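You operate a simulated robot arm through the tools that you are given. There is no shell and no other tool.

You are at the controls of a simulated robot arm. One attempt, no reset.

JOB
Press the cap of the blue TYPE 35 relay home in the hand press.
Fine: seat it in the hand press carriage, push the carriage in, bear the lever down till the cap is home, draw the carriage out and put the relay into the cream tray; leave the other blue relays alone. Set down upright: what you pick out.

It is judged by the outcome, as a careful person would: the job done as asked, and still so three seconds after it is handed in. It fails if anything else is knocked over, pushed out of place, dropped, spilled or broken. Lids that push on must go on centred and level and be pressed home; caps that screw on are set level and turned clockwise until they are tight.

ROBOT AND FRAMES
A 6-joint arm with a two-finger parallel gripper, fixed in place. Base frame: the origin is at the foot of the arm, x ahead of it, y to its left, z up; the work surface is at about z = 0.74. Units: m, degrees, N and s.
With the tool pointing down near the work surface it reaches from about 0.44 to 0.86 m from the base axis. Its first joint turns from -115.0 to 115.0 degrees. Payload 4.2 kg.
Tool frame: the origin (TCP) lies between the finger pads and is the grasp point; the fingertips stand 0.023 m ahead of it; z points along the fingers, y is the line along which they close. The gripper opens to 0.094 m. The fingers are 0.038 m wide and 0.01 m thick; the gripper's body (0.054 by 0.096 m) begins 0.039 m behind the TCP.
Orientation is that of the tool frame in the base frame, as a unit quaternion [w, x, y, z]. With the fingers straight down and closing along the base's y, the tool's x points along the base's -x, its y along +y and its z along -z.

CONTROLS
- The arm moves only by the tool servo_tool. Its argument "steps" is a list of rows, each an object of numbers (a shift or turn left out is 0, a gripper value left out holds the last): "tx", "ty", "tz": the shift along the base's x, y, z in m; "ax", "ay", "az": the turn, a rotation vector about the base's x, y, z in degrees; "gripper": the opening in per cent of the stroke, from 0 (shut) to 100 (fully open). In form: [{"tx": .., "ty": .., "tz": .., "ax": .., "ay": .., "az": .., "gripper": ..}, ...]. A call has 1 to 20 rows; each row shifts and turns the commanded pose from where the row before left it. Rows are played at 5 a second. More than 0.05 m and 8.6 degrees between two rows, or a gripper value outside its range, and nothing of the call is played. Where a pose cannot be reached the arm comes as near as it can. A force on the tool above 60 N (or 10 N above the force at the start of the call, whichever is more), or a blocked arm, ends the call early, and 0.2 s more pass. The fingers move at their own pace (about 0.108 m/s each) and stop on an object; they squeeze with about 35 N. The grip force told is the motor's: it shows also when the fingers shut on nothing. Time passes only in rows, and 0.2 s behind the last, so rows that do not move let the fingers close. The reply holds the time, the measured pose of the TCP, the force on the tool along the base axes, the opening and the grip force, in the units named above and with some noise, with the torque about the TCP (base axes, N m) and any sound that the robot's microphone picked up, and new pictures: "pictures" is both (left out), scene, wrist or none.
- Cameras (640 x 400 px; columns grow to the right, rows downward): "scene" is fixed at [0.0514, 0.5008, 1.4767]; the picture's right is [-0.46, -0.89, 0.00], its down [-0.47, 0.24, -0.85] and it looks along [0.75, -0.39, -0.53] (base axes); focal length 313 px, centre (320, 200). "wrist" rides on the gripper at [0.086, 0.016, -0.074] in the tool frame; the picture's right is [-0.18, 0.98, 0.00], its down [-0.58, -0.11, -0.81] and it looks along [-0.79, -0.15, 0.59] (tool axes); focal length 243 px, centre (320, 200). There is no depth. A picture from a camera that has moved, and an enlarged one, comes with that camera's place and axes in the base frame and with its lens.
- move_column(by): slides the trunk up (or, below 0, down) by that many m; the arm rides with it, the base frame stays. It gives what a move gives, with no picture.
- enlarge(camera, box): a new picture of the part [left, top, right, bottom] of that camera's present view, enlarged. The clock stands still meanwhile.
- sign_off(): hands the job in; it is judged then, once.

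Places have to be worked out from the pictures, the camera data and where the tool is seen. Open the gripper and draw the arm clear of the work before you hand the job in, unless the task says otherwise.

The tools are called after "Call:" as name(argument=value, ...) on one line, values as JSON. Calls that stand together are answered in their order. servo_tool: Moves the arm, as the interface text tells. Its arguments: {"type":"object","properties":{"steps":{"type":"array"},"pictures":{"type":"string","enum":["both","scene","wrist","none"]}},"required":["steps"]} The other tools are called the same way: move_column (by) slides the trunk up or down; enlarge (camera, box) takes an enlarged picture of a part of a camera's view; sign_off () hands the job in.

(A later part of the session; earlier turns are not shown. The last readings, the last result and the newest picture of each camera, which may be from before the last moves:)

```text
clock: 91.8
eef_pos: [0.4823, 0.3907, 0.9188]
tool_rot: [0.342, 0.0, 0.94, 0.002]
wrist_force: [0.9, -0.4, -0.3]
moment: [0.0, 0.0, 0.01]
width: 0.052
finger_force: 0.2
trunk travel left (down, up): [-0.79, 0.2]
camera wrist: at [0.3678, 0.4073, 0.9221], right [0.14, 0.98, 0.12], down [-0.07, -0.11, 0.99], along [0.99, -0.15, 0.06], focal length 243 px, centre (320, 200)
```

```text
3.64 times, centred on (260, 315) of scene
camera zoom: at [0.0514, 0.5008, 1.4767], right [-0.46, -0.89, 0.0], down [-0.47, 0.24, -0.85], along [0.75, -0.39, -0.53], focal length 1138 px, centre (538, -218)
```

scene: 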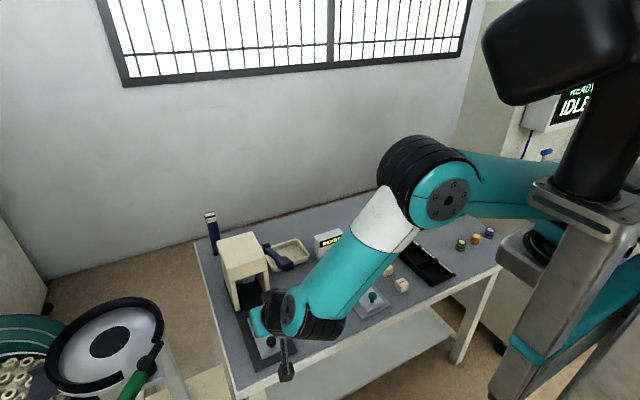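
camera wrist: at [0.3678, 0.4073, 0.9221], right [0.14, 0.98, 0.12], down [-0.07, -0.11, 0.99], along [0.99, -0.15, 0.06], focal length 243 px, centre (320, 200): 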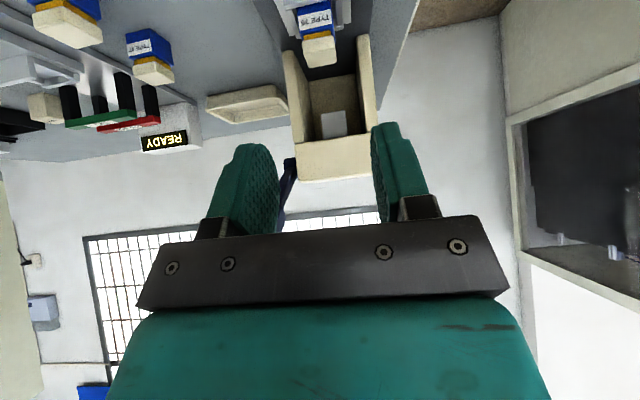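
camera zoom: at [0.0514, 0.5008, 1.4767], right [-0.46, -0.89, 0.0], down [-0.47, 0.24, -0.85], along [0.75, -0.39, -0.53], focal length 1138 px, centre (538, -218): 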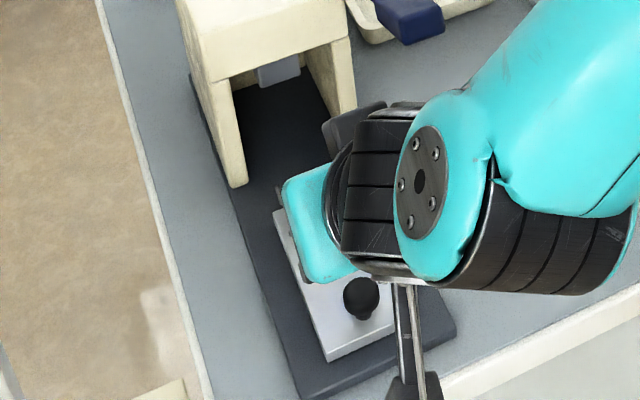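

The relay is upright and seated. Next: push the carriage in by the knob with closed fingertips. Closing the fingers and moving to in front of the knob (ball centre ≈[0.517, 0.392, 0.782]).

Call:
servo_tool(steps=[{"gripper": 20}, {"gripper": 0}, {"tx": -0.014, "tz": -0.03}, {"tx": -0.014, "tz": -0.03}, {"tz": -0.03}, {"tz": -0.025}, {}], pictures="both")

Call:
enlarge(camera="wrist", box=[200, 30, 440, 200])

Call:
enlarge(camera="scene", box=[215, 260, 305, 370])

```text
clock: 93.3
eef_pos: [0.4556, 0.3881, 0.8049]
tool_rot: [0.342, 0.001, 0.94, 0.002]
wrist_force: [0.3, -0.4, 0.1]
moment: [-0.01, -0.02, -0.01]
width: 0.0
finger_force: 34.7
trunk travel left (down, up): [-0.79, 0.2]
camera wrist: at [0.3399, 0.4044, 0.8066], right [0.14, 0.98, 0.12], down [-0.07, -0.11, 0.99], along [0.99, -0.15, 0.06], focal length 243 px, centre (320, 200)
```

scene: 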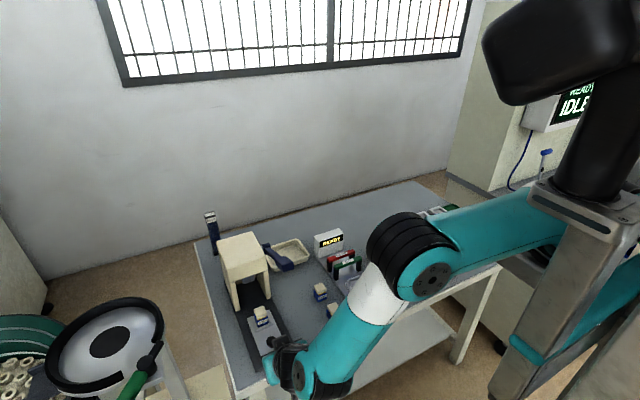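
wrist: 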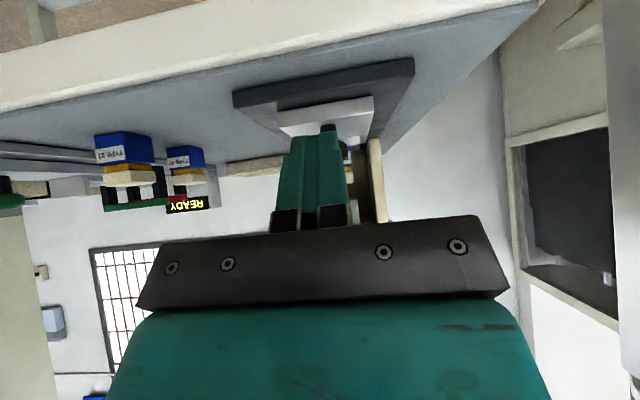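

```text
2.35 times, centred on (320, 115) of wrist
camera zoom: at [0.3399, 0.4044, 0.8066], right [0.14, 0.98, 0.12], down [-0.07, -0.11, 0.99], along [0.99, -0.15, 0.06], focal length 571 px, centre (320, 400)
```

zoom: 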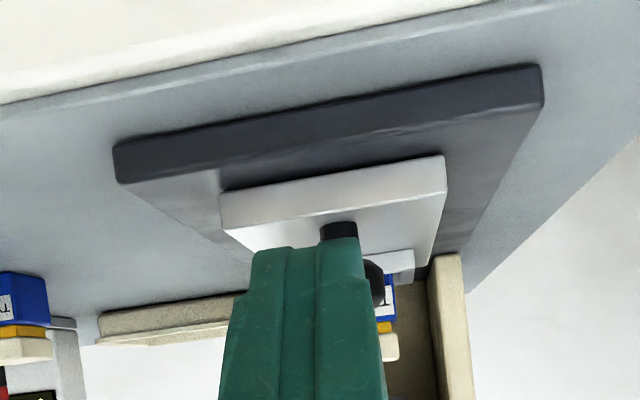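

```text
3.64 times, centred on (260, 315) of scene
camera zoom: at [0.0514, 0.5008, 1.4767], right [-0.46, -0.89, 0.0], down [-0.47, 0.24, -0.85], along [0.75, -0.39, -0.53], focal length 1138 px, centre (538, -218)
```

zoom: 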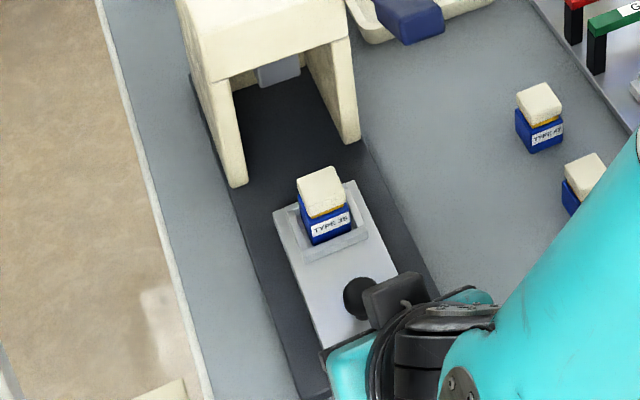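

The relay sits nicely in the nest. The knob centre is 2.4 mm to +y of the tool; I'll align, drop to knob height and ease up to contact.

Call:
servo_tool(steps=[{"ty": 0.0025, "tz": -0.008}, {"tz": -0.007}, {"tx": 0.008}, {"tx": 0.008}, {"tx": 0.004}, {"tx": 0.004}, {}], pictures="scene")

Call:
enlarge(camera="scene", box=[215, 260, 305, 370])

```text
clock: 95.0
eef_pos: [0.4816, 0.391, 0.7912]
tool_rot: [0.343, 0.001, 0.939, 0.001]
wrist_force: [-0.3, -0.6, -0.5]
moment: [0.02, 0.0, 0.02]
width: 0.0
finger_force: 35.2
trunk travel left (down, up): [-0.79, 0.2]
```

scene: 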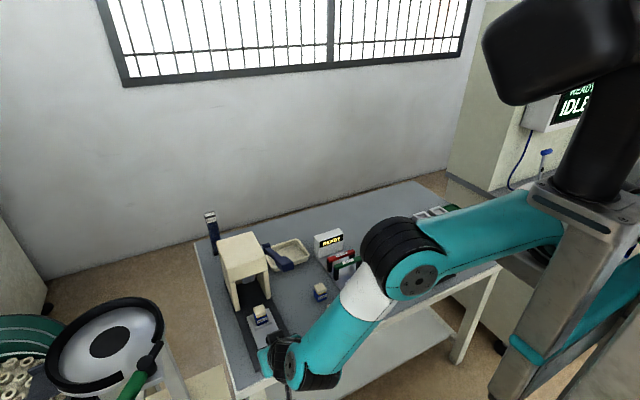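

```text
3.64 times, centred on (260, 315) of scene
camera zoom: at [0.0514, 0.5008, 1.4767], right [-0.46, -0.89, 0.0], down [-0.47, 0.24, -0.85], along [0.75, -0.39, -0.53], focal length 1138 px, centre (538, -218)
```

zoom: 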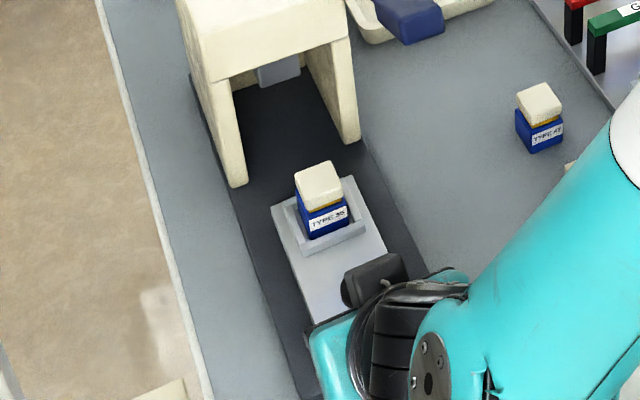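

The knob is touched and the carriage is starting to move easily. Pushing it in steadily.

Call:
servo_tool(steps=[{"tx": 0.006}, {"tx": 0.008}, {"tx": 0.009}, {"tx": 0.009}, {"tx": 0.009}, {"tx": 0.009}, {"tx": 0.009}, {"tx": 0.009}, {"tx": 0.008}, {"tx": 0.006}, {}], pictures="both")

Call:
enlarge(camera="scene", box=[205, 225, 305, 345])

Call:
enlarge(camera="wrist", box=[200, 30, 440, 200])

```text
clock: 97.3
eef_pos: [0.5623, 0.3904, 0.79]
tool_rot: [0.342, 0.001, 0.94, 0.002]
wrist_force: [-0.6, 0.1, -0.5]
moment: [0.01, -0.04, 0.01]
width: 0.0
finger_force: 35.3
trunk travel left (down, up): [-0.79, 0.2]
camera wrist: at [0.4483, 0.4071, 0.7911], right [0.14, 0.98, 0.12], down [-0.07, -0.11, 0.99], along [0.99, -0.15, 0.06], focal length 243 px, centre (320, 200)
```

scene: 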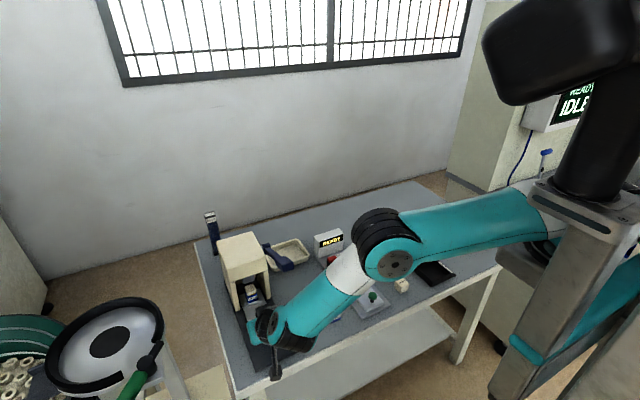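
wrist: 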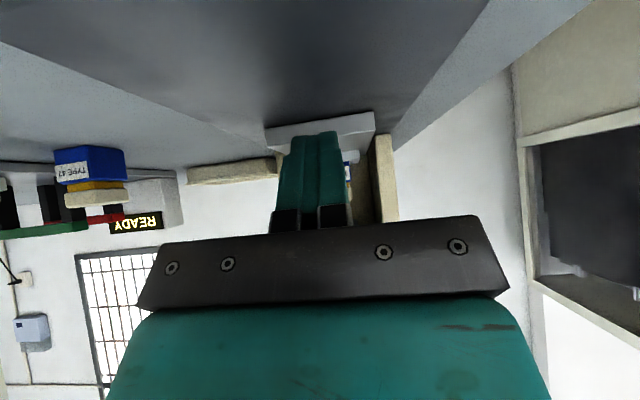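

```text
3.33 times, centred on (255, 285) of scene
camera zoom: at [0.0514, 0.5008, 1.4767], right [-0.46, -0.89, 0.0], down [-0.47, 0.24, -0.85], along [0.75, -0.39, -0.53], focal length 1044 px, centre (537, -83)
```

zoom: 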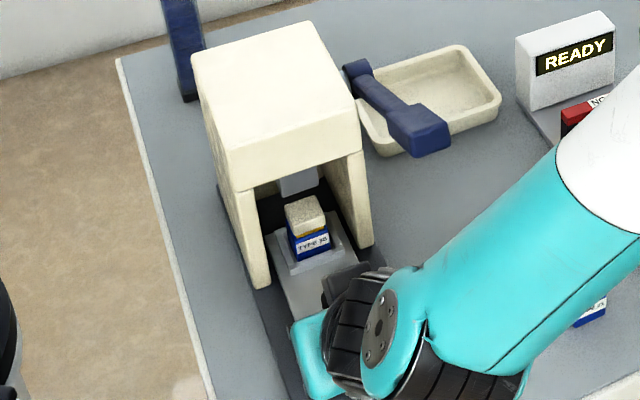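

```text
2.35 times, centred on (320, 115) of wrist
camera zoom: at [0.4483, 0.4071, 0.7911], right [0.14, 0.98, 0.12], down [-0.07, -0.11, 0.99], along [0.99, -0.15, 0.06], focal length 571 px, centre (320, 400)
```

zoom: 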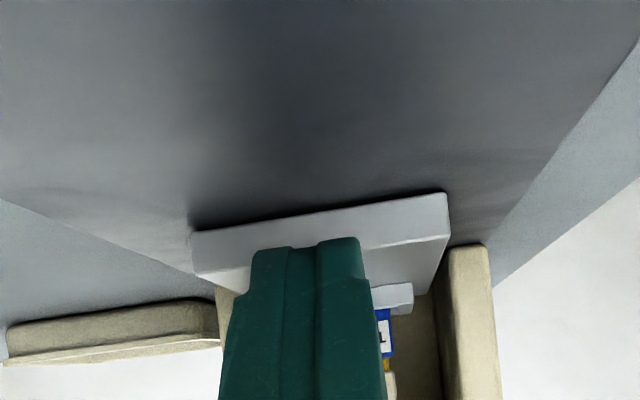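

The relay is now entering the arch under the ram. Continuing gently until the stop.

Call:
servo_tool(steps=[{"tx": 0.005}, {"tx": 0.005}, {"tx": 0.005}, {"tx": 0.005}, {"tx": 0.004}, {}], pictures="scene")

Call:
enlarge(camera="scene", box=[205, 225, 305, 345])

```text
clock: 98.5
eef_pos: [0.5757, 0.3934, 0.7879]
tool_rot: [0.338, -0.005, 0.941, 0.001]
wrist_force: [-20.2, 1.5, 7.7]
moment: [-0.03, -0.12, 0.0]
width: 0.0
finger_force: 35.0
trunk travel left (down, up): [-0.79, 0.2]
stopped in row 5: the force on the tool passed its limit at 67 N (the readings are from after the stop); the commanded pose is now the measured one
```

scene: 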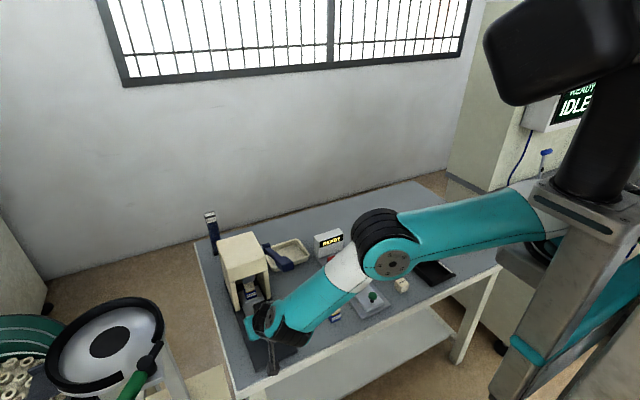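

```text
3.33 times, centred on (255, 285) of scene
camera zoom: at [0.0514, 0.5008, 1.4767], right [-0.46, -0.89, 0.0], down [-0.47, 0.24, -0.85], along [0.75, -0.39, -0.53], focal length 1044 px, centre (537, -83)
```

zoom: 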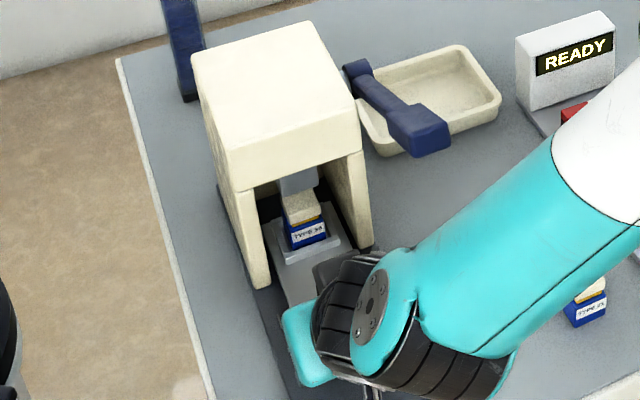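

The carriage came to a firm stop (67 N) after ~96 mm of travel. I'll ease off and look closely at how the relay stands under the ram.

Call:
servo_tool(steps=[{"tx": -0.006}, {"tx": -0.012, "tz": 0.004}, {}], pictures="wrist")

Call:
enlarge(camera="scene", box=[225, 265, 275, 315])

Call:
enlarge(camera="wrist", box=[240, 80, 420, 230])

```text
clock: 99.3
eef_pos: [0.5612, 0.3919, 0.793]
tool_rot: [0.338, -0.002, 0.941, 0.0]
wrist_force: [-0.3, 0.4, -0.1]
moment: [0.01, -0.01, -0.01]
width: 0.0
finger_force: 35.0
trunk travel left (down, up): [-0.79, 0.2]
camera wrist: at [0.4467, 0.4068, 0.7952], right [0.14, 0.98, 0.12], down [-0.06, -0.11, 0.99], along [0.99, -0.14, 0.05], focal length 243 px, centre (320, 200)
```

wrist: 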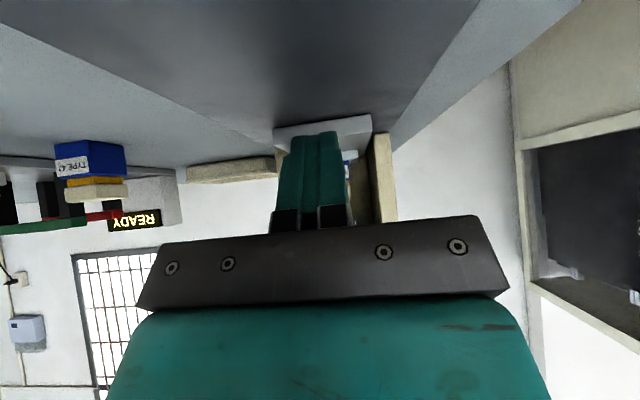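

```text
8.00 times, centred on (250, 290) of scene
camera zoom: at [0.0514, 0.5008, 1.4767], right [-0.46, -0.89, 0.0], down [-0.47, 0.24, -0.85], along [0.75, -0.39, -0.53], focal length 2504 px, centre (880, -520)
```

zoom: 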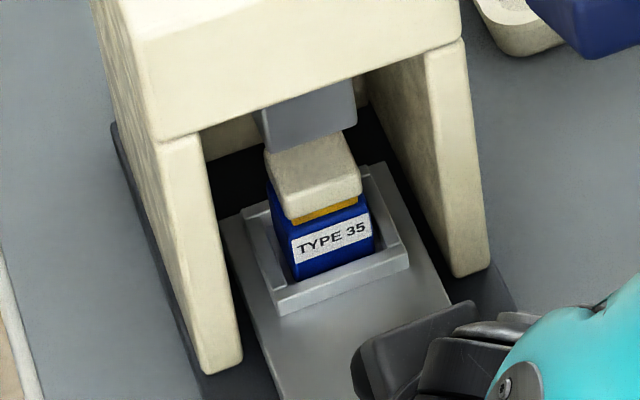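

```text
2.67 times, centred on (330, 155) of wrist
camera zoom: at [0.4467, 0.4068, 0.7952], right [0.14, 0.98, 0.12], down [-0.06, -0.11, 0.99], along [0.99, -0.14, 0.05], focal length 647 px, centre (293, 320)
```

zoom: 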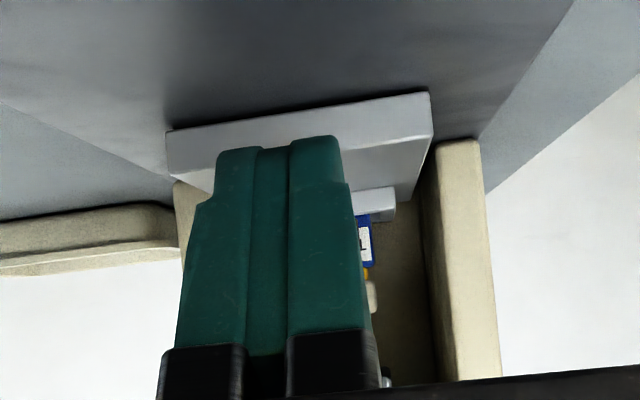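

Relay is upright under the press head. To be sure it's squarely beneath the ram, I'll back away, open the fingers and look into the arch with the wrist camera.

Call:
servo_tool(steps=[{"tx": -0.02, "tz": 0.024}, {"tx": -0.02, "tz": 0.024, "gripper": 60}, {"tx": -0.02, "tz": 0.024}, {}, {}], pictures="wrist")

Call:
enlarge(camera="wrist", box=[270, 60, 390, 150])

```text
clock: 100.5
eef_pos: [0.5013, 0.3917, 0.8646]
tool_rot: [0.337, -0.004, 0.941, 0.0]
wrist_force: [-0.5, -0.7, 0.5]
moment: [0.01, -0.01, -0.04]
width: 0.0563
finger_force: 0.1
trunk travel left (down, up): [-0.79, 0.2]
camera wrist: at [0.386, 0.4069, 0.8672], right [0.14, 0.98, 0.12], down [-0.06, -0.11, 0.99], along [0.99, -0.14, 0.05], focal length 243 px, centre (320, 200)
```

wrist: 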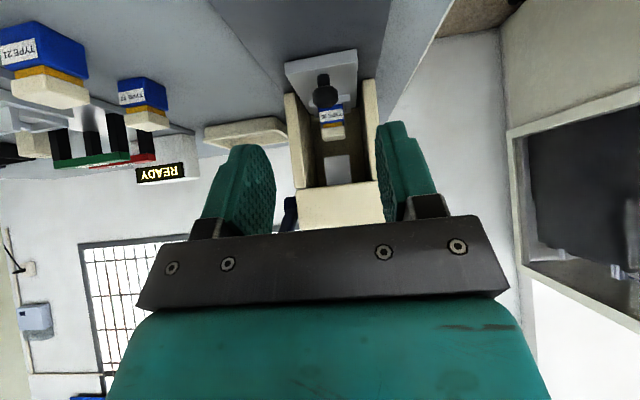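

```text
4.44 times, centred on (330, 105) of wrist
camera zoom: at [0.386, 0.4069, 0.8672], right [0.14, 0.98, 0.12], down [-0.06, -0.11, 0.99], along [0.99, -0.14, 0.05], focal length 1078 px, centre (276, 622)
```

zoom: 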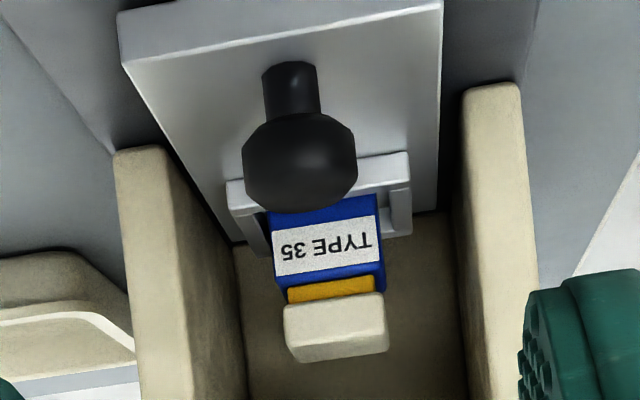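

The carriage is fully home against the back wall, with the relay under the ram. Now for the lever: back away, bring the tool upright again in front of the press and rise, closed fingers ready.

Call:
servo_tool(steps=[{"tx": -0.025, "tz": 0.03, "gripper": 30}, {"tx": -0.025, "tz": 0.03, "gripper": 0}, {"ay": 8, "tz": 0.025}, {"ay": 8, "tz": 0.025}, {"ay": 8, "tz": 0.025}, {"ay": 8, "tz": 0.025}, {"ay": 7.5, "tz": 0.025}, {}], pictures="both")

```text
clock: 102.3
eef_pos: [0.45, 0.3935, 1.048]
tool_rot: [0.0, -0.003, 1.0, 0.002]
wrist_force: [0.4, -0.5, 0.7]
moment: [0.01, 0.01, -0.01]
width: 0.0
finger_force: 35.2
trunk travel left (down, up): [-0.79, 0.2]
camera wrist: at [0.363, 0.409, 1.1233], right [0.18, 0.98, 0.0], down [0.58, -0.11, 0.81], along [0.79, -0.14, -0.59], focal length 243 px, centre (320, 200)
```

scene: 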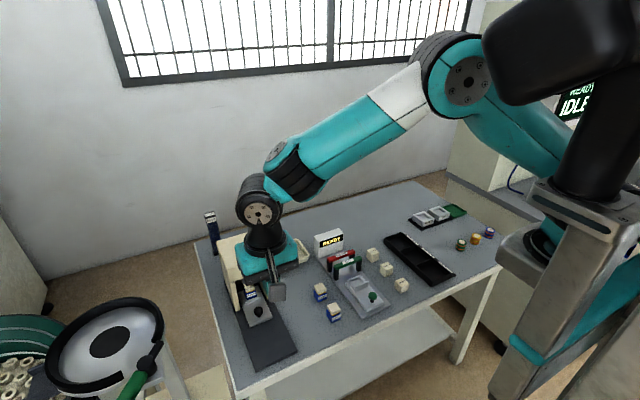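
wrist: 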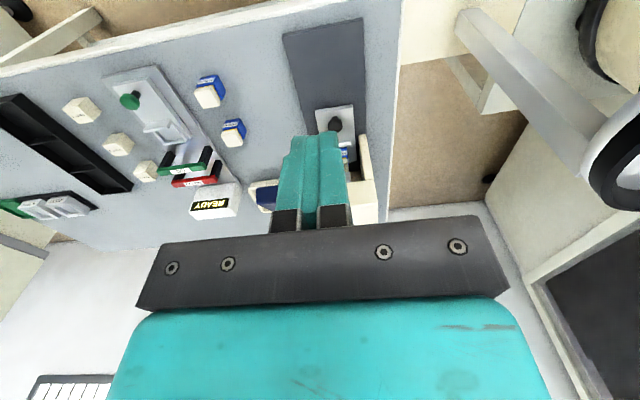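

Tool is upright at [0.45, 0.39, 1.05]. I'll look for the lever handle in this view.

Call:
enlarge(camera="wrist", box=[230, 90, 390, 230])

Call:
enlarge(camera="scene", box=[215, 215, 305, 320])

```text
2.86 times, centred on (310, 160) of wrist
camera zoom: at [0.363, 0.409, 1.1233], right [0.18, 0.98, 0.0], down [0.58, -0.11, 0.81], along [0.79, -0.14, -0.59], focal length 693 px, centre (349, 314)
```

zoom: 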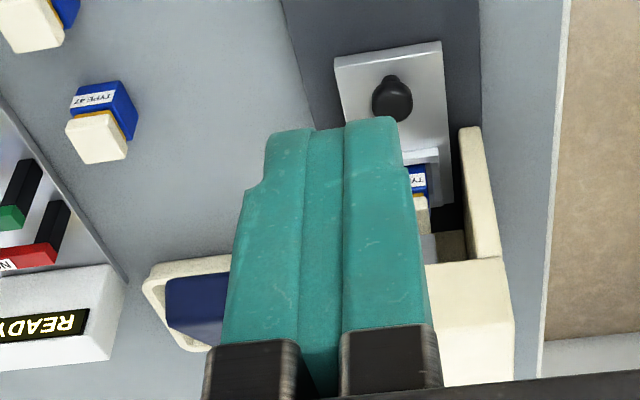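

```text
3.81 times, centred on (260, 268) of scene
camera zoom: at [0.0514, 0.5008, 1.4767], right [-0.46, -0.89, 0.0], down [-0.47, 0.24, -0.85], along [0.75, -0.39, -0.53], focal length 1193 px, centre (549, -57)
```

zoom: 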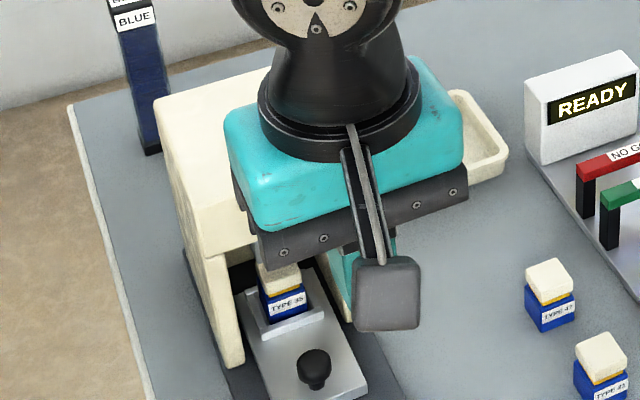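

The handle is mostly hidden behind the fingers from here; I'll move sideways in line with it (y≈0.322) and higher.

Call:
servo_tool(steps=[{"ty": -0.024, "tz": 0.02}, {"ty": -0.024, "tz": 0.02}, {"ty": -0.024, "tz": 0.02}, {}], pictures="wrist")

Call:
enlarge(camera="wrist", box=[230, 60, 430, 230])

Call:
enlarge(camera="scene", box=[225, 220, 315, 320])

```text
clock: 103.3
eef_pos: [0.447, 0.32, 1.1099]
tool_rot: [0.0, -0.002, 1.0, 0.001]
wrist_force: [-0.4, 0.3, 0.0]
moment: [-0.01, 0.0, -0.01]
width: 0.0
finger_force: 34.9
trunk travel left (down, up): [-0.79, 0.2]
camera wrist: at [0.3613, 0.335, 1.1849], right [0.18, 0.98, 0.0], down [0.58, -0.11, 0.81], along [0.79, -0.14, -0.59], focal length 243 px, centre (320, 200)
```

wrist: 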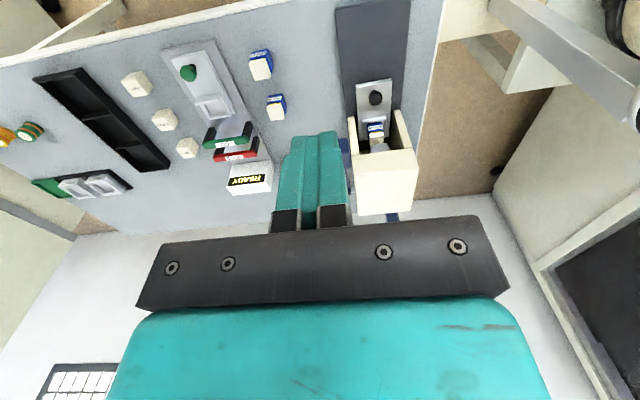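

```text
2.35 times, centred on (330, 145) of wrist
camera zoom: at [0.3613, 0.335, 1.1849], right [0.18, 0.98, 0.0], down [0.58, -0.11, 0.81], along [0.79, -0.14, -0.59], focal length 571 px, centre (296, 329)
```

zoom: 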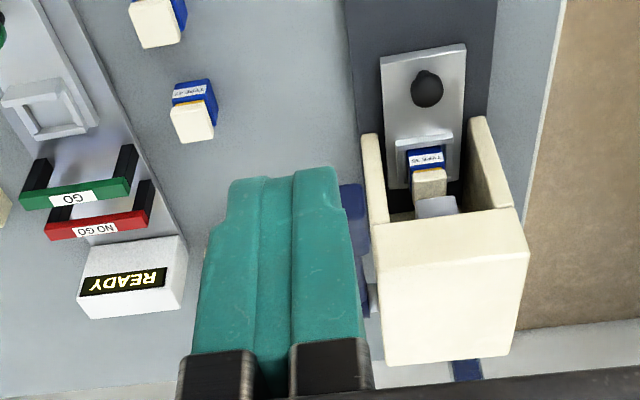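

```text
4.00 times, centred on (270, 270) of scene
camera zoom: at [0.0514, 0.5008, 1.4767], right [-0.46, -0.89, 0.0], down [-0.47, 0.24, -0.85], along [0.75, -0.39, -0.53], focal length 1252 px, centre (520, -80)
```

zoom: 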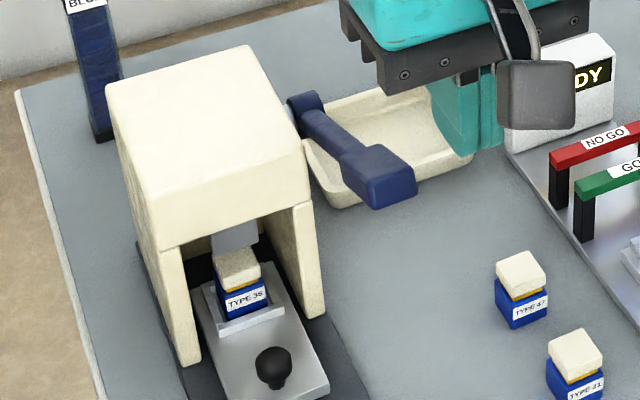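

The handle is clearly visible in the scene view; enlarging it and the wrist strip to fix its place.

Call:
enlarge(camera="scene", box=[260, 238, 305, 280])

Call:
enlarge(camera="wrist", box=[320, 120, 380, 200])

```text
9.52 times, centred on (282, 259) of scene
camera zoom: at [0.0514, 0.5008, 1.4767], right [-0.46, -0.89, 0.0], down [-0.47, 0.24, -0.85], along [0.75, -0.39, -0.53], focal length 2982 px, centre (677, -362)
```

zoom: 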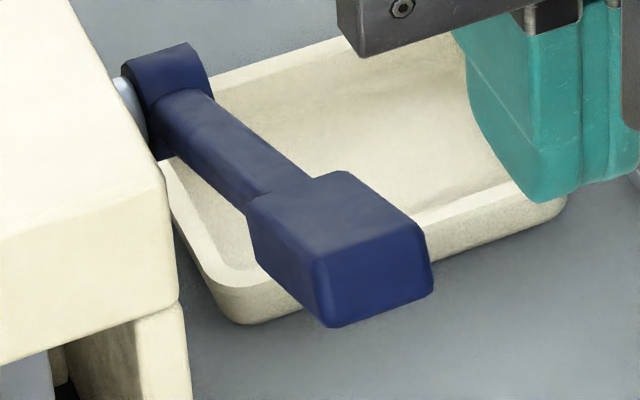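

```text
5.00 times, centred on (350, 160) of wrist
camera zoom: at [0.3613, 0.335, 1.1849], right [0.18, 0.98, 0.0], down [0.58, -0.11, 0.81], along [0.79, -0.14, -0.59], focal length 1213 px, centre (170, 400)
```

zoom: 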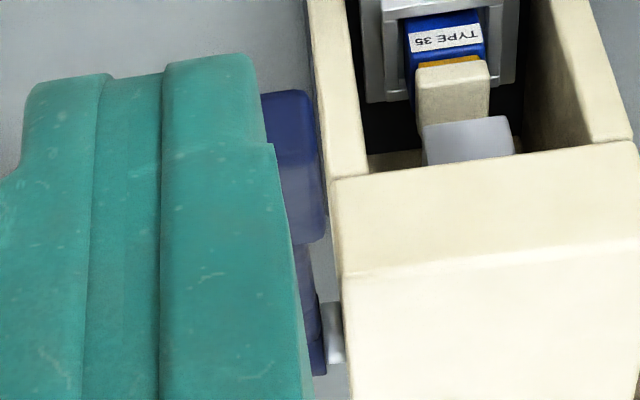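

The handle block spans x 0.559–0.618, y 0.306–0.333, its top sloping from z≈0.966 to 0.939, pivot near [0.74, 0.876]. I'll come over it at [0.572, 0.319] and lower the closed fingertips to just above it.

Call:
servo_tool(steps=[{"tx": 0.042}, {"tx": 0.042}, {"tx": 0.041}, {"tz": -0.04}, {"tz": -0.04}, {"tz": -0.02}, {}], pictures="both")

Call:
enlarge(camera="scene", box=[235, 200, 325, 300])

Call:
enlarge(camera="wrist", box=[240, 60, 400, 200])

```text
clock: 104.9
eef_pos: [0.5739, 0.32, 1.009]
tool_rot: [0.0, -0.003, 1.0, 0.002]
wrist_force: [0.1, -0.2, 0.2]
moment: [0.0, 0.02, -0.01]
width: 0.0
finger_force: 34.7
trunk travel left (down, up): [-0.79, 0.2]
camera wrist: at [0.4871, 0.3353, 1.0836], right [0.18, 0.98, 0.0], down [0.58, -0.11, 0.81], along [0.79, -0.14, -0.59], focal length 243 px, centre (320, 200)
```

scene: 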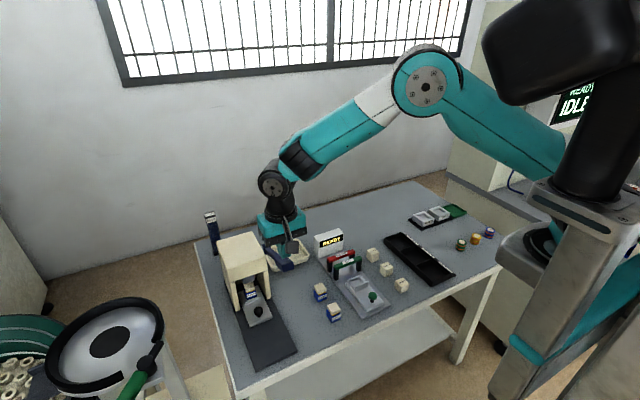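
wrist: 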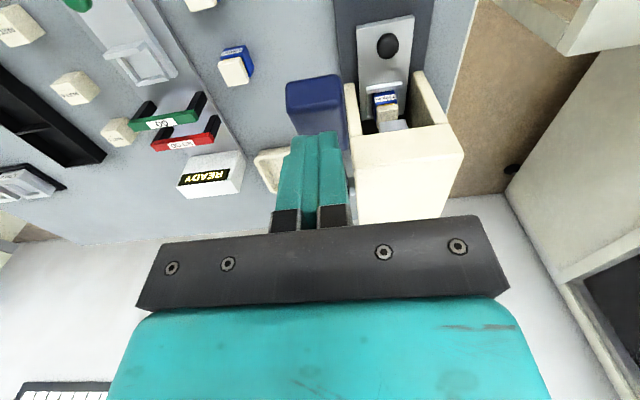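

```text
4.00 times, centred on (280, 250) of scene
camera zoom: at [0.0514, 0.5008, 1.4767], right [-0.46, -0.89, 0.0], down [-0.47, 0.24, -0.85], along [0.75, -0.39, -0.53], focal length 1252 px, centre (480, 0)
```

zoom: 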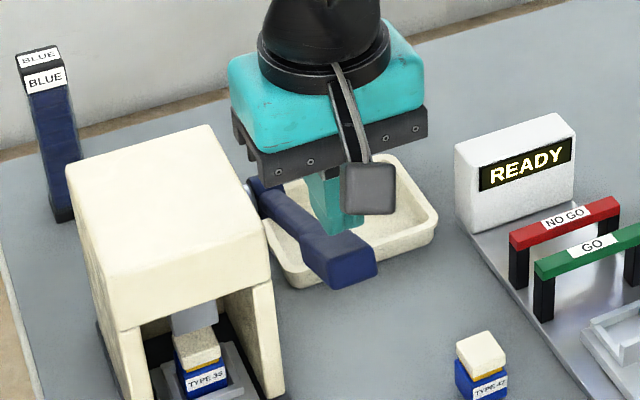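

```text
2.86 times, centred on (320, 130) of wrist
camera zoom: at [0.4871, 0.3353, 1.0836], right [0.18, 0.98, 0.0], down [0.58, -0.11, 0.81], along [0.79, -0.14, -0.59], focal length 693 px, centre (320, 400)
```

zoom: 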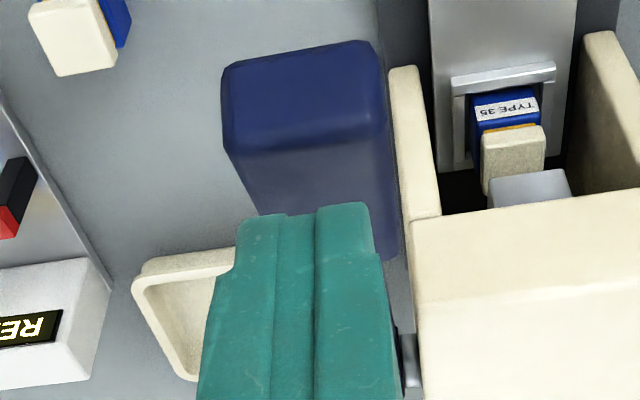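

Fingertips are over the handle block, near its outer end. I'll shift 8 mm inward for a safer footing, and descend to contact.

Call:
servo_tool(steps=[{"tx": 0.008, "ty": -0.0015}, {"tz": -0.01}, {"tz": -0.01}, {"tz": -0.006}, {"tz": -0.004}, {}], pictures="none")

```text
clock: 106.3
eef_pos: [0.5831, 0.3173, 0.9774]
tool_rot: [0.0, -0.003, 1.0, 0.001]
wrist_force: [-0.2, -0.1, 1.0]
moment: [-0.01, 0.04, -0.04]
width: 0.0
finger_force: 34.2
trunk travel left (down, up): [-0.79, 0.2]
```

About at contact (tip z≈0.954). Pressing down in steady steps now.

Call:
servo_tool(steps=[{"tz": -0.006}, {"tz": -0.006}, {"tz": -0.006}, {"tz": -0.006}, {}], pictures="scene")

Call:
enlarge(camera="scene", box=[225, 225, 315, 325])

```text
clock: 107.5
eef_pos: [0.5835, 0.3166, 0.9536]
tool_rot: [0.0, -0.003, 1.0, 0.002]
wrist_force: [0.0, -1.1, 1.7]
moment: [-0.02, 0.04, 0.0]
width: 0.0001
finger_force: 35.4
trunk travel left (down, up): [-0.79, 0.2]
```

scene: 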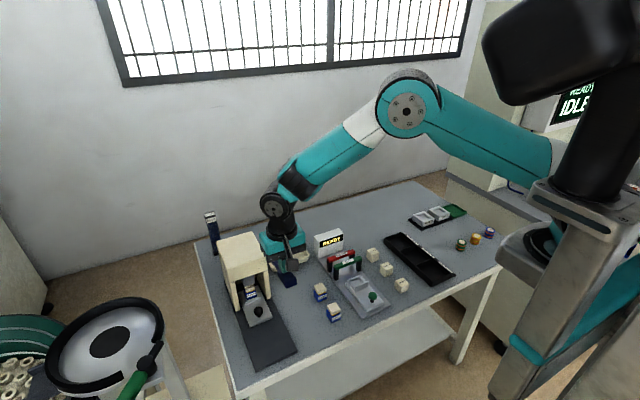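

```text
4.00 times, centred on (270, 275) of scene
camera zoom: at [0.0514, 0.5008, 1.4767], right [-0.46, -0.89, 0.0], down [-0.47, 0.24, -0.85], along [0.75, -0.39, -0.53], focal length 1252 px, centre (520, -100)
```

zoom: 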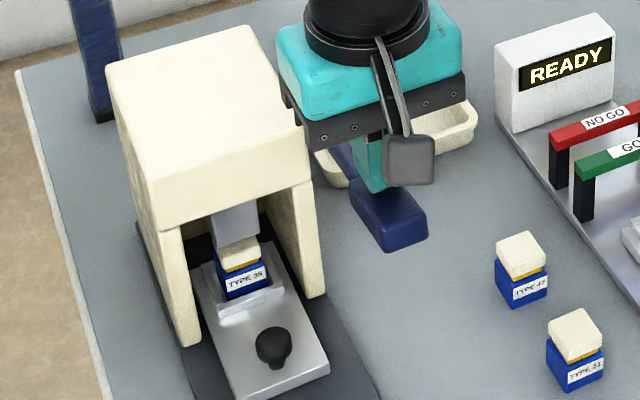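

The lever moves down lightly and the ram has come down to the cap. Continuing to bear down while watching the force.

Call:
servo_tool(steps=[{"tz": -0.005}, {"tz": -0.005}, {"tz": -0.005}, {"tz": -0.005}, {}], pictures="scene")

Call:
enlarge(camera="scene", box=[225, 240, 315, 340])

```text
clock: 108.7
eef_pos: [0.5844, 0.3189, 0.9338]
tool_rot: [0.001, -0.003, 1.0, 0.001]
wrist_force: [-1.1, 1.0, 1.4]
moment: [0.0, 0.08, -0.01]
width: 0.0
finger_force: 35.1
trunk travel left (down, up): [-0.79, 0.2]
```

scene: 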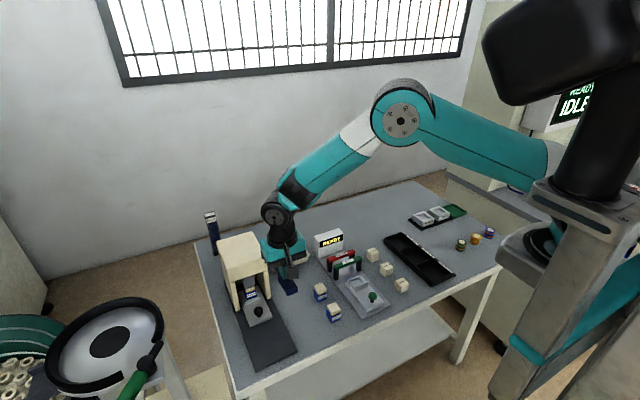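

```text
4.00 times, centred on (270, 290) of scene
camera zoom: at [0.0514, 0.5008, 1.4767], right [-0.46, -0.89, 0.0], down [-0.47, 0.24, -0.85], along [0.75, -0.39, -0.53], focal length 1252 px, centre (520, -160)
```

zoom: 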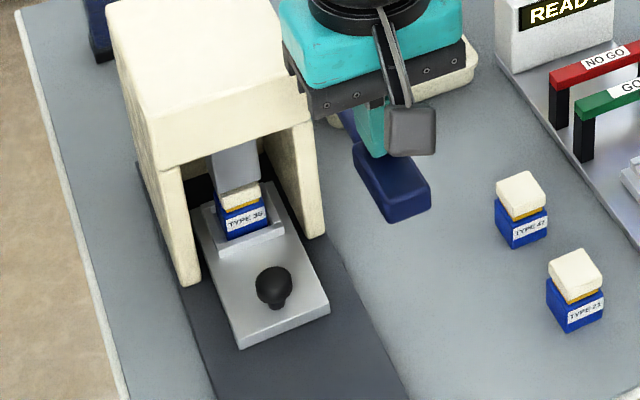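

Ram is nearly on the cap; force still light. Continuing in smaller steps.

Call:
servo_tool(steps=[{"tz": -0.004}, {"tz": -0.004}, {"tz": -0.004}, {"tz": -0.004}, {}], pictures="scene")

Call:
enlarge(camera="scene", box=[235, 265, 285, 325])

```text
clock: 109.9
eef_pos: [0.5837, 0.3183, 0.9172]
tool_rot: [0.0, -0.002, 1.0, 0.001]
wrist_force: [-1.8, -1.4, 2.7]
moment: [-0.07, 0.03, -0.01]
width: 0.0
finger_force: 35.1
trunk travel left (down, up): [-0.79, 0.2]
```

scene: 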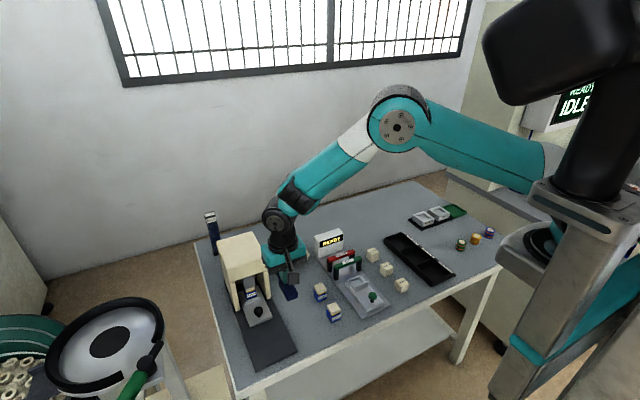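

```text
6.67 times, centred on (260, 295) of scene
camera zoom: at [0.0514, 0.5008, 1.4767], right [-0.46, -0.89, 0.0], down [-0.47, 0.24, -0.85], along [0.75, -0.39, -0.53], focal length 2087 px, centre (720, -433)
```

zoom: 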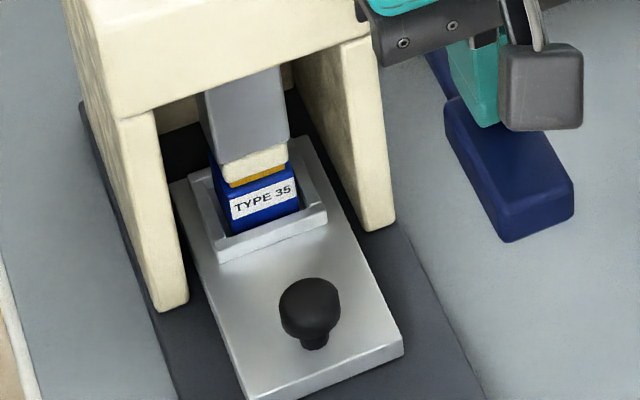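

The ram is squarely on the cap; the gold band is still showing. Bearing down further in 3 mm steps.

Call:
servo_tool(steps=[{"tz": -0.003}, {"tz": -0.003}, {"tz": -0.003}, {}], pictures="scene")

Call:
enlarge(camera="scene", box=[235, 265, 285, 325])

```text
clock: 110.9
eef_pos: [0.5847, 0.3169, 0.9078]
tool_rot: [0.001, -0.003, 1.0, 0.002]
wrist_force: [2.5, 1.4, 5.3]
moment: [0.02, -0.08, 0.02]
width: 0.0
finger_force: 35.1
trunk travel left (down, up): [-0.79, 0.2]
```

scene: 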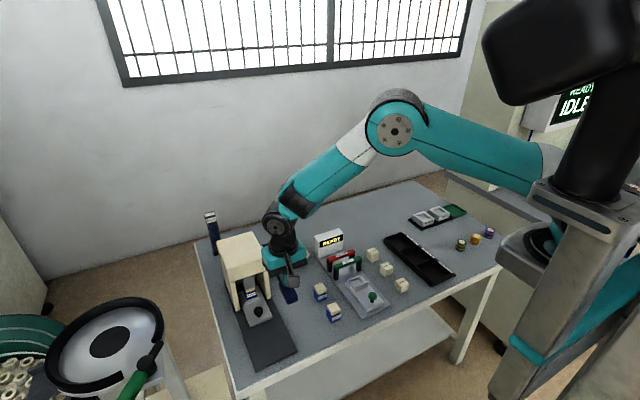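

```text
6.67 times, centred on (260, 295) of scene
camera zoom: at [0.0514, 0.5008, 1.4767], right [-0.46, -0.89, 0.0], down [-0.47, 0.24, -0.85], along [0.75, -0.39, -0.53], focal length 2087 px, centre (720, -433)
```

zoom: 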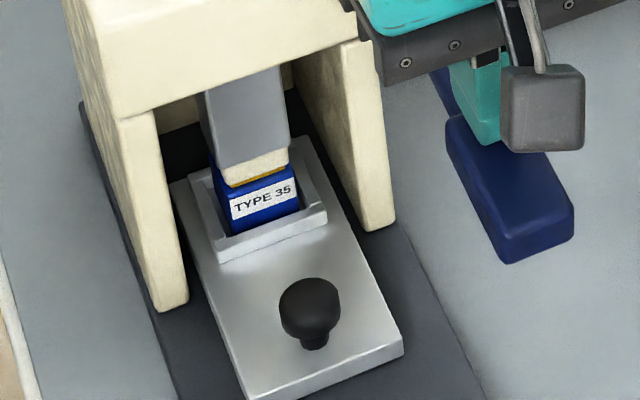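

The gold band is almost gone – the cap is going home. A little further.

Call:
servo_tool(steps=[{"tz": -0.003}, {"tz": -0.003}, {}], pictures="scene")

Call:
enlarge(camera="scene", box=[235, 265, 285, 325])

```text
clock: 111.7
eef_pos: [0.5839, 0.3166, 0.9034]
tool_rot: [0.001, -0.003, 1.0, 0.002]
wrist_force: [3.4, 1.7, 4.8]
moment: [-0.01, -0.15, 0.06]
width: 0.0
finger_force: 34.8
trunk travel left (down, up): [-0.79, 0.2]
```

scene: 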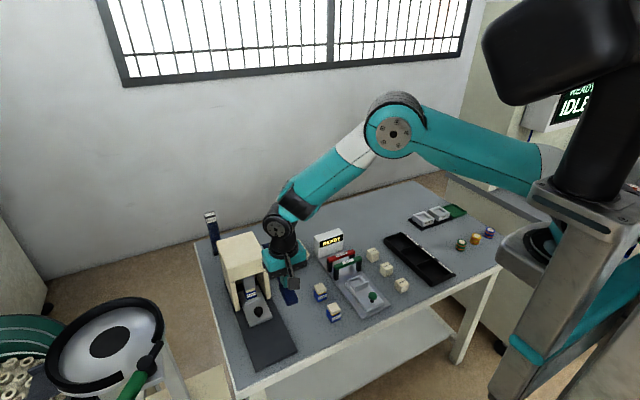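

```text
6.67 times, centred on (260, 295) of scene
camera zoom: at [0.0514, 0.5008, 1.4767], right [-0.46, -0.89, 0.0], down [-0.47, 0.24, -0.85], along [0.75, -0.39, -0.53], focal length 2087 px, centre (720, -433)
```

zoom: 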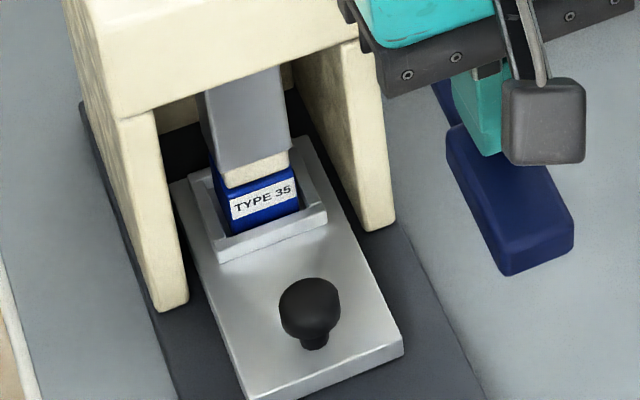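

The gold band has disappeared; the cap looks flush. I'll press a bit more for a firm stop.

Call:
servo_tool(steps=[{"tz": -0.002}, {"tz": -0.002}, {"tz": -0.002}, {}, {}], pictures="scene")

Call:
enlarge(camera="scene", box=[235, 265, 285, 325])

```text
clock: 112.9
eef_pos: [0.5826, 0.3177, 0.8975]
tool_rot: [0.001, -0.003, 1.0, 0.003]
wrist_force: [-0.2, 3.2, 9.1]
moment: [0.05, -0.09, 0.03]
width: 0.0
finger_force: 35.2
trunk travel left (down, up): [-0.79, 0.2]
```

scene: 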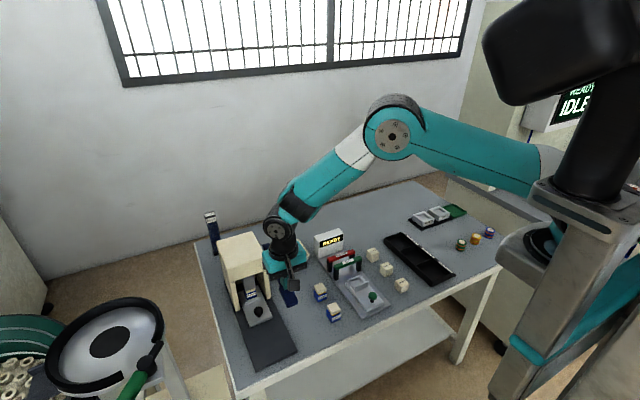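

```text
6.67 times, centred on (260, 295) of scene
camera zoom: at [0.0514, 0.5008, 1.4767], right [-0.46, -0.89, 0.0], down [-0.47, 0.24, -0.85], along [0.75, -0.39, -0.53], focal length 2087 px, centre (720, -433)
```

zoom: 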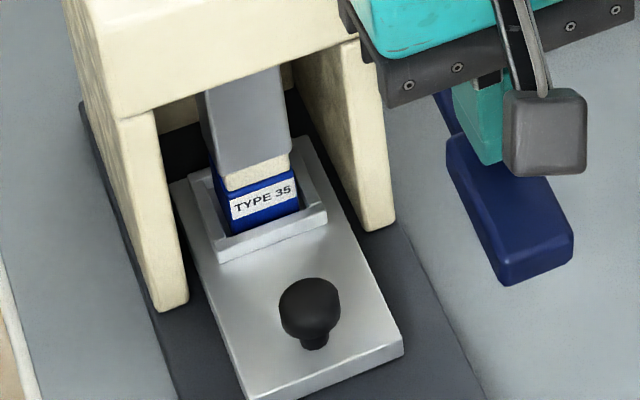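

Still moving slightly with rising force (9 N). Continuing toward a hard stop.

Call:
servo_tool(steps=[{"tz": -0.002}, {"tz": -0.002}, {"tz": -0.002}, {}, {}], pictures="scene")

Call:
enlarge(camera="scene", box=[240, 275, 270, 305])

```text
clock: 114.1
eef_pos: [0.5847, 0.3169, 0.8946]
tool_rot: [0.002, -0.003, 1.0, 0.002]
wrist_force: [-5.4, -8.8, 38.8]
moment: [-0.27, -0.31, -0.21]
width: 0.0
finger_force: 34.8
trunk travel left (down, up): [-0.79, 0.2]
```

scene: 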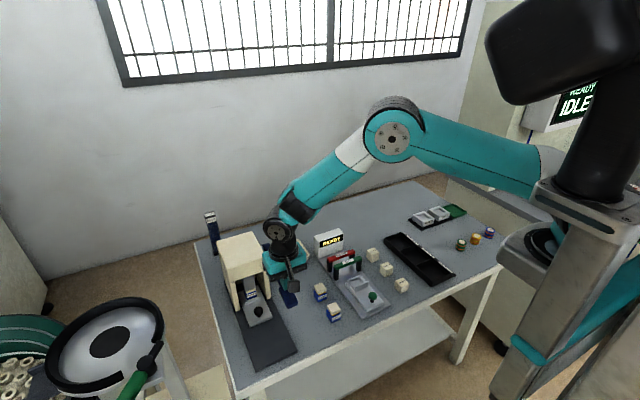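

```text
13.33 times, centred on (255, 290) of scene
camera zoom: at [0.0514, 0.5008, 1.4767], right [-0.46, -0.89, 0.0], down [-0.47, 0.24, -0.85], along [0.75, -0.39, -0.53], focal length 4174 px, centre (1187, -1000)
```

zoom: 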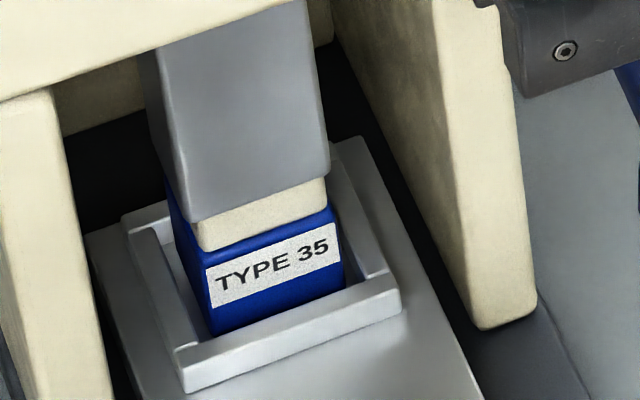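

Hard stop: 39 N and the cap sits flush on the blue base with no gold visible. I'll hold briefly, then rise and see whether the lever returns.

Call:
servo_tool(steps=[{}, {}, {"tz": 0.004}, {"tz": 0.01}, {"tz": 0.02}, {"tz": 0.03}, {"tz": 0.03}, {}], pictures="scene")

Call:
enlarge(camera="scene", box=[225, 220, 315, 330])

```text
clock: 115.9
eef_pos: [0.5855, 0.3175, 0.985]
tool_rot: [-0.001, -0.002, 1.0, 0.001]
wrist_force: [0.3, -1.2, 1.2]
moment: [0.01, 0.04, -0.02]
width: 0.0
finger_force: 35.1
trunk travel left (down, up): [-0.79, 0.2]
```

scene: 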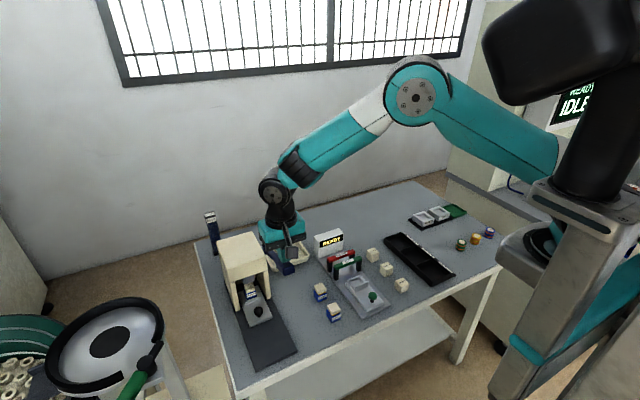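

```text
3.64 times, centred on (270, 275) of scene
camera zoom: at [0.0514, 0.5008, 1.4767], right [-0.46, -0.89, 0.0], down [-0.47, 0.24, -0.85], along [0.75, -0.39, -0.53], focal length 1138 px, centre (502, -73)
```

zoom: 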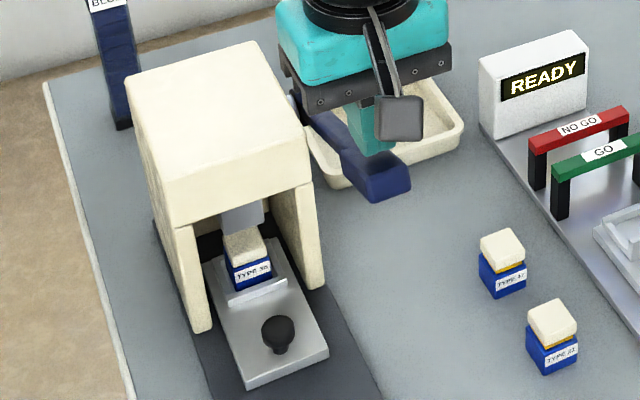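

The lever springs back by itself and the cap has stayed home. Now to draw the carriage out: rise, go round to the front and lean the hand −x again to take the knob (now near [0.613, 0.391, 0.782]).

Call:
servo_tool(steps=[{"tz": 0.035}, {"tz": 0.035}, {"tx": -0.034, "ty": 0.018}, {"tx": -0.034, "ty": 0.018}, {"tx": -0.034, "ty": 0.018}, {"tx": -0.034, "ty": 0.0195}, {"gripper": 45}, {}], pictures="none")

Call:
servo_tool(steps=[{"ay": -8, "tz": -0.03}, {"ay": -8, "tz": -0.03}, {"ay": -8, "tz": -0.03}, {"ay": -8, "tz": -0.03}, {"ay": -8, "tz": -0.02}, {}], pictures="both")

```text
clock: 117.7
eef_pos: [0.4448, 0.3936, 1.0537]
tool_rot: [-0.001, -0.003, 1.0, 0.002]
wrist_force: [1.2, -0.5, 0.0]
moment: [-0.01, -0.01, 0.02]
width: 0.0426
finger_force: 0.0
trunk travel left (down, up): [-0.79, 0.2]
```

```text
clock: 119.1
eef_pos: [0.4471, 0.3913, 0.9148]
tool_rot: [0.343, -0.002, 0.939, 0.0]
wrist_force: [0.7, 0.1, 0.4]
moment: [0.0, -0.03, -0.02]
width: 0.0423
finger_force: 0.1
trunk travel left (down, up): [-0.79, 0.2]
camera wrist: at [0.3328, 0.4067, 0.9155], right [0.13, 0.98, 0.12], down [-0.07, -0.11, 0.99], along [0.99, -0.14, 0.06], focal length 243 px, centre (320, 200)
```

scene: 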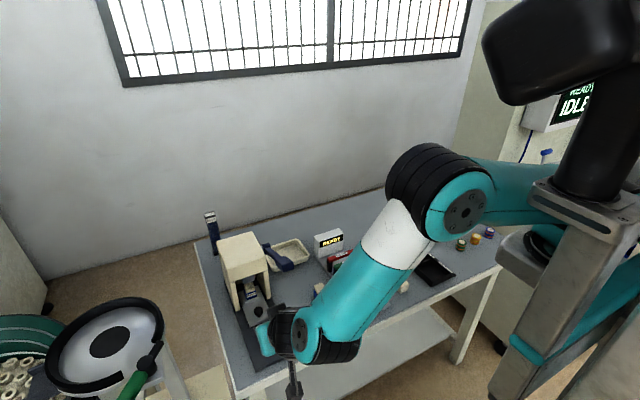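
wrist: 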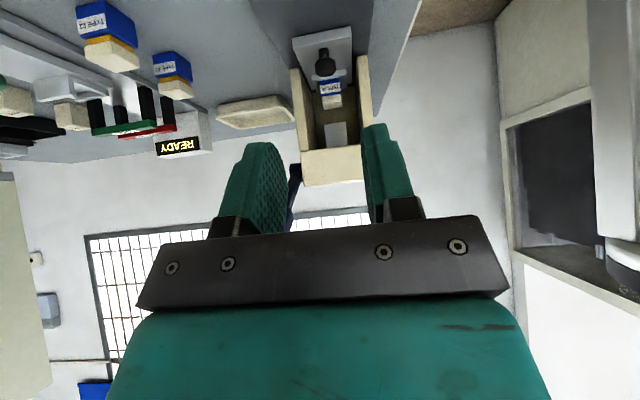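

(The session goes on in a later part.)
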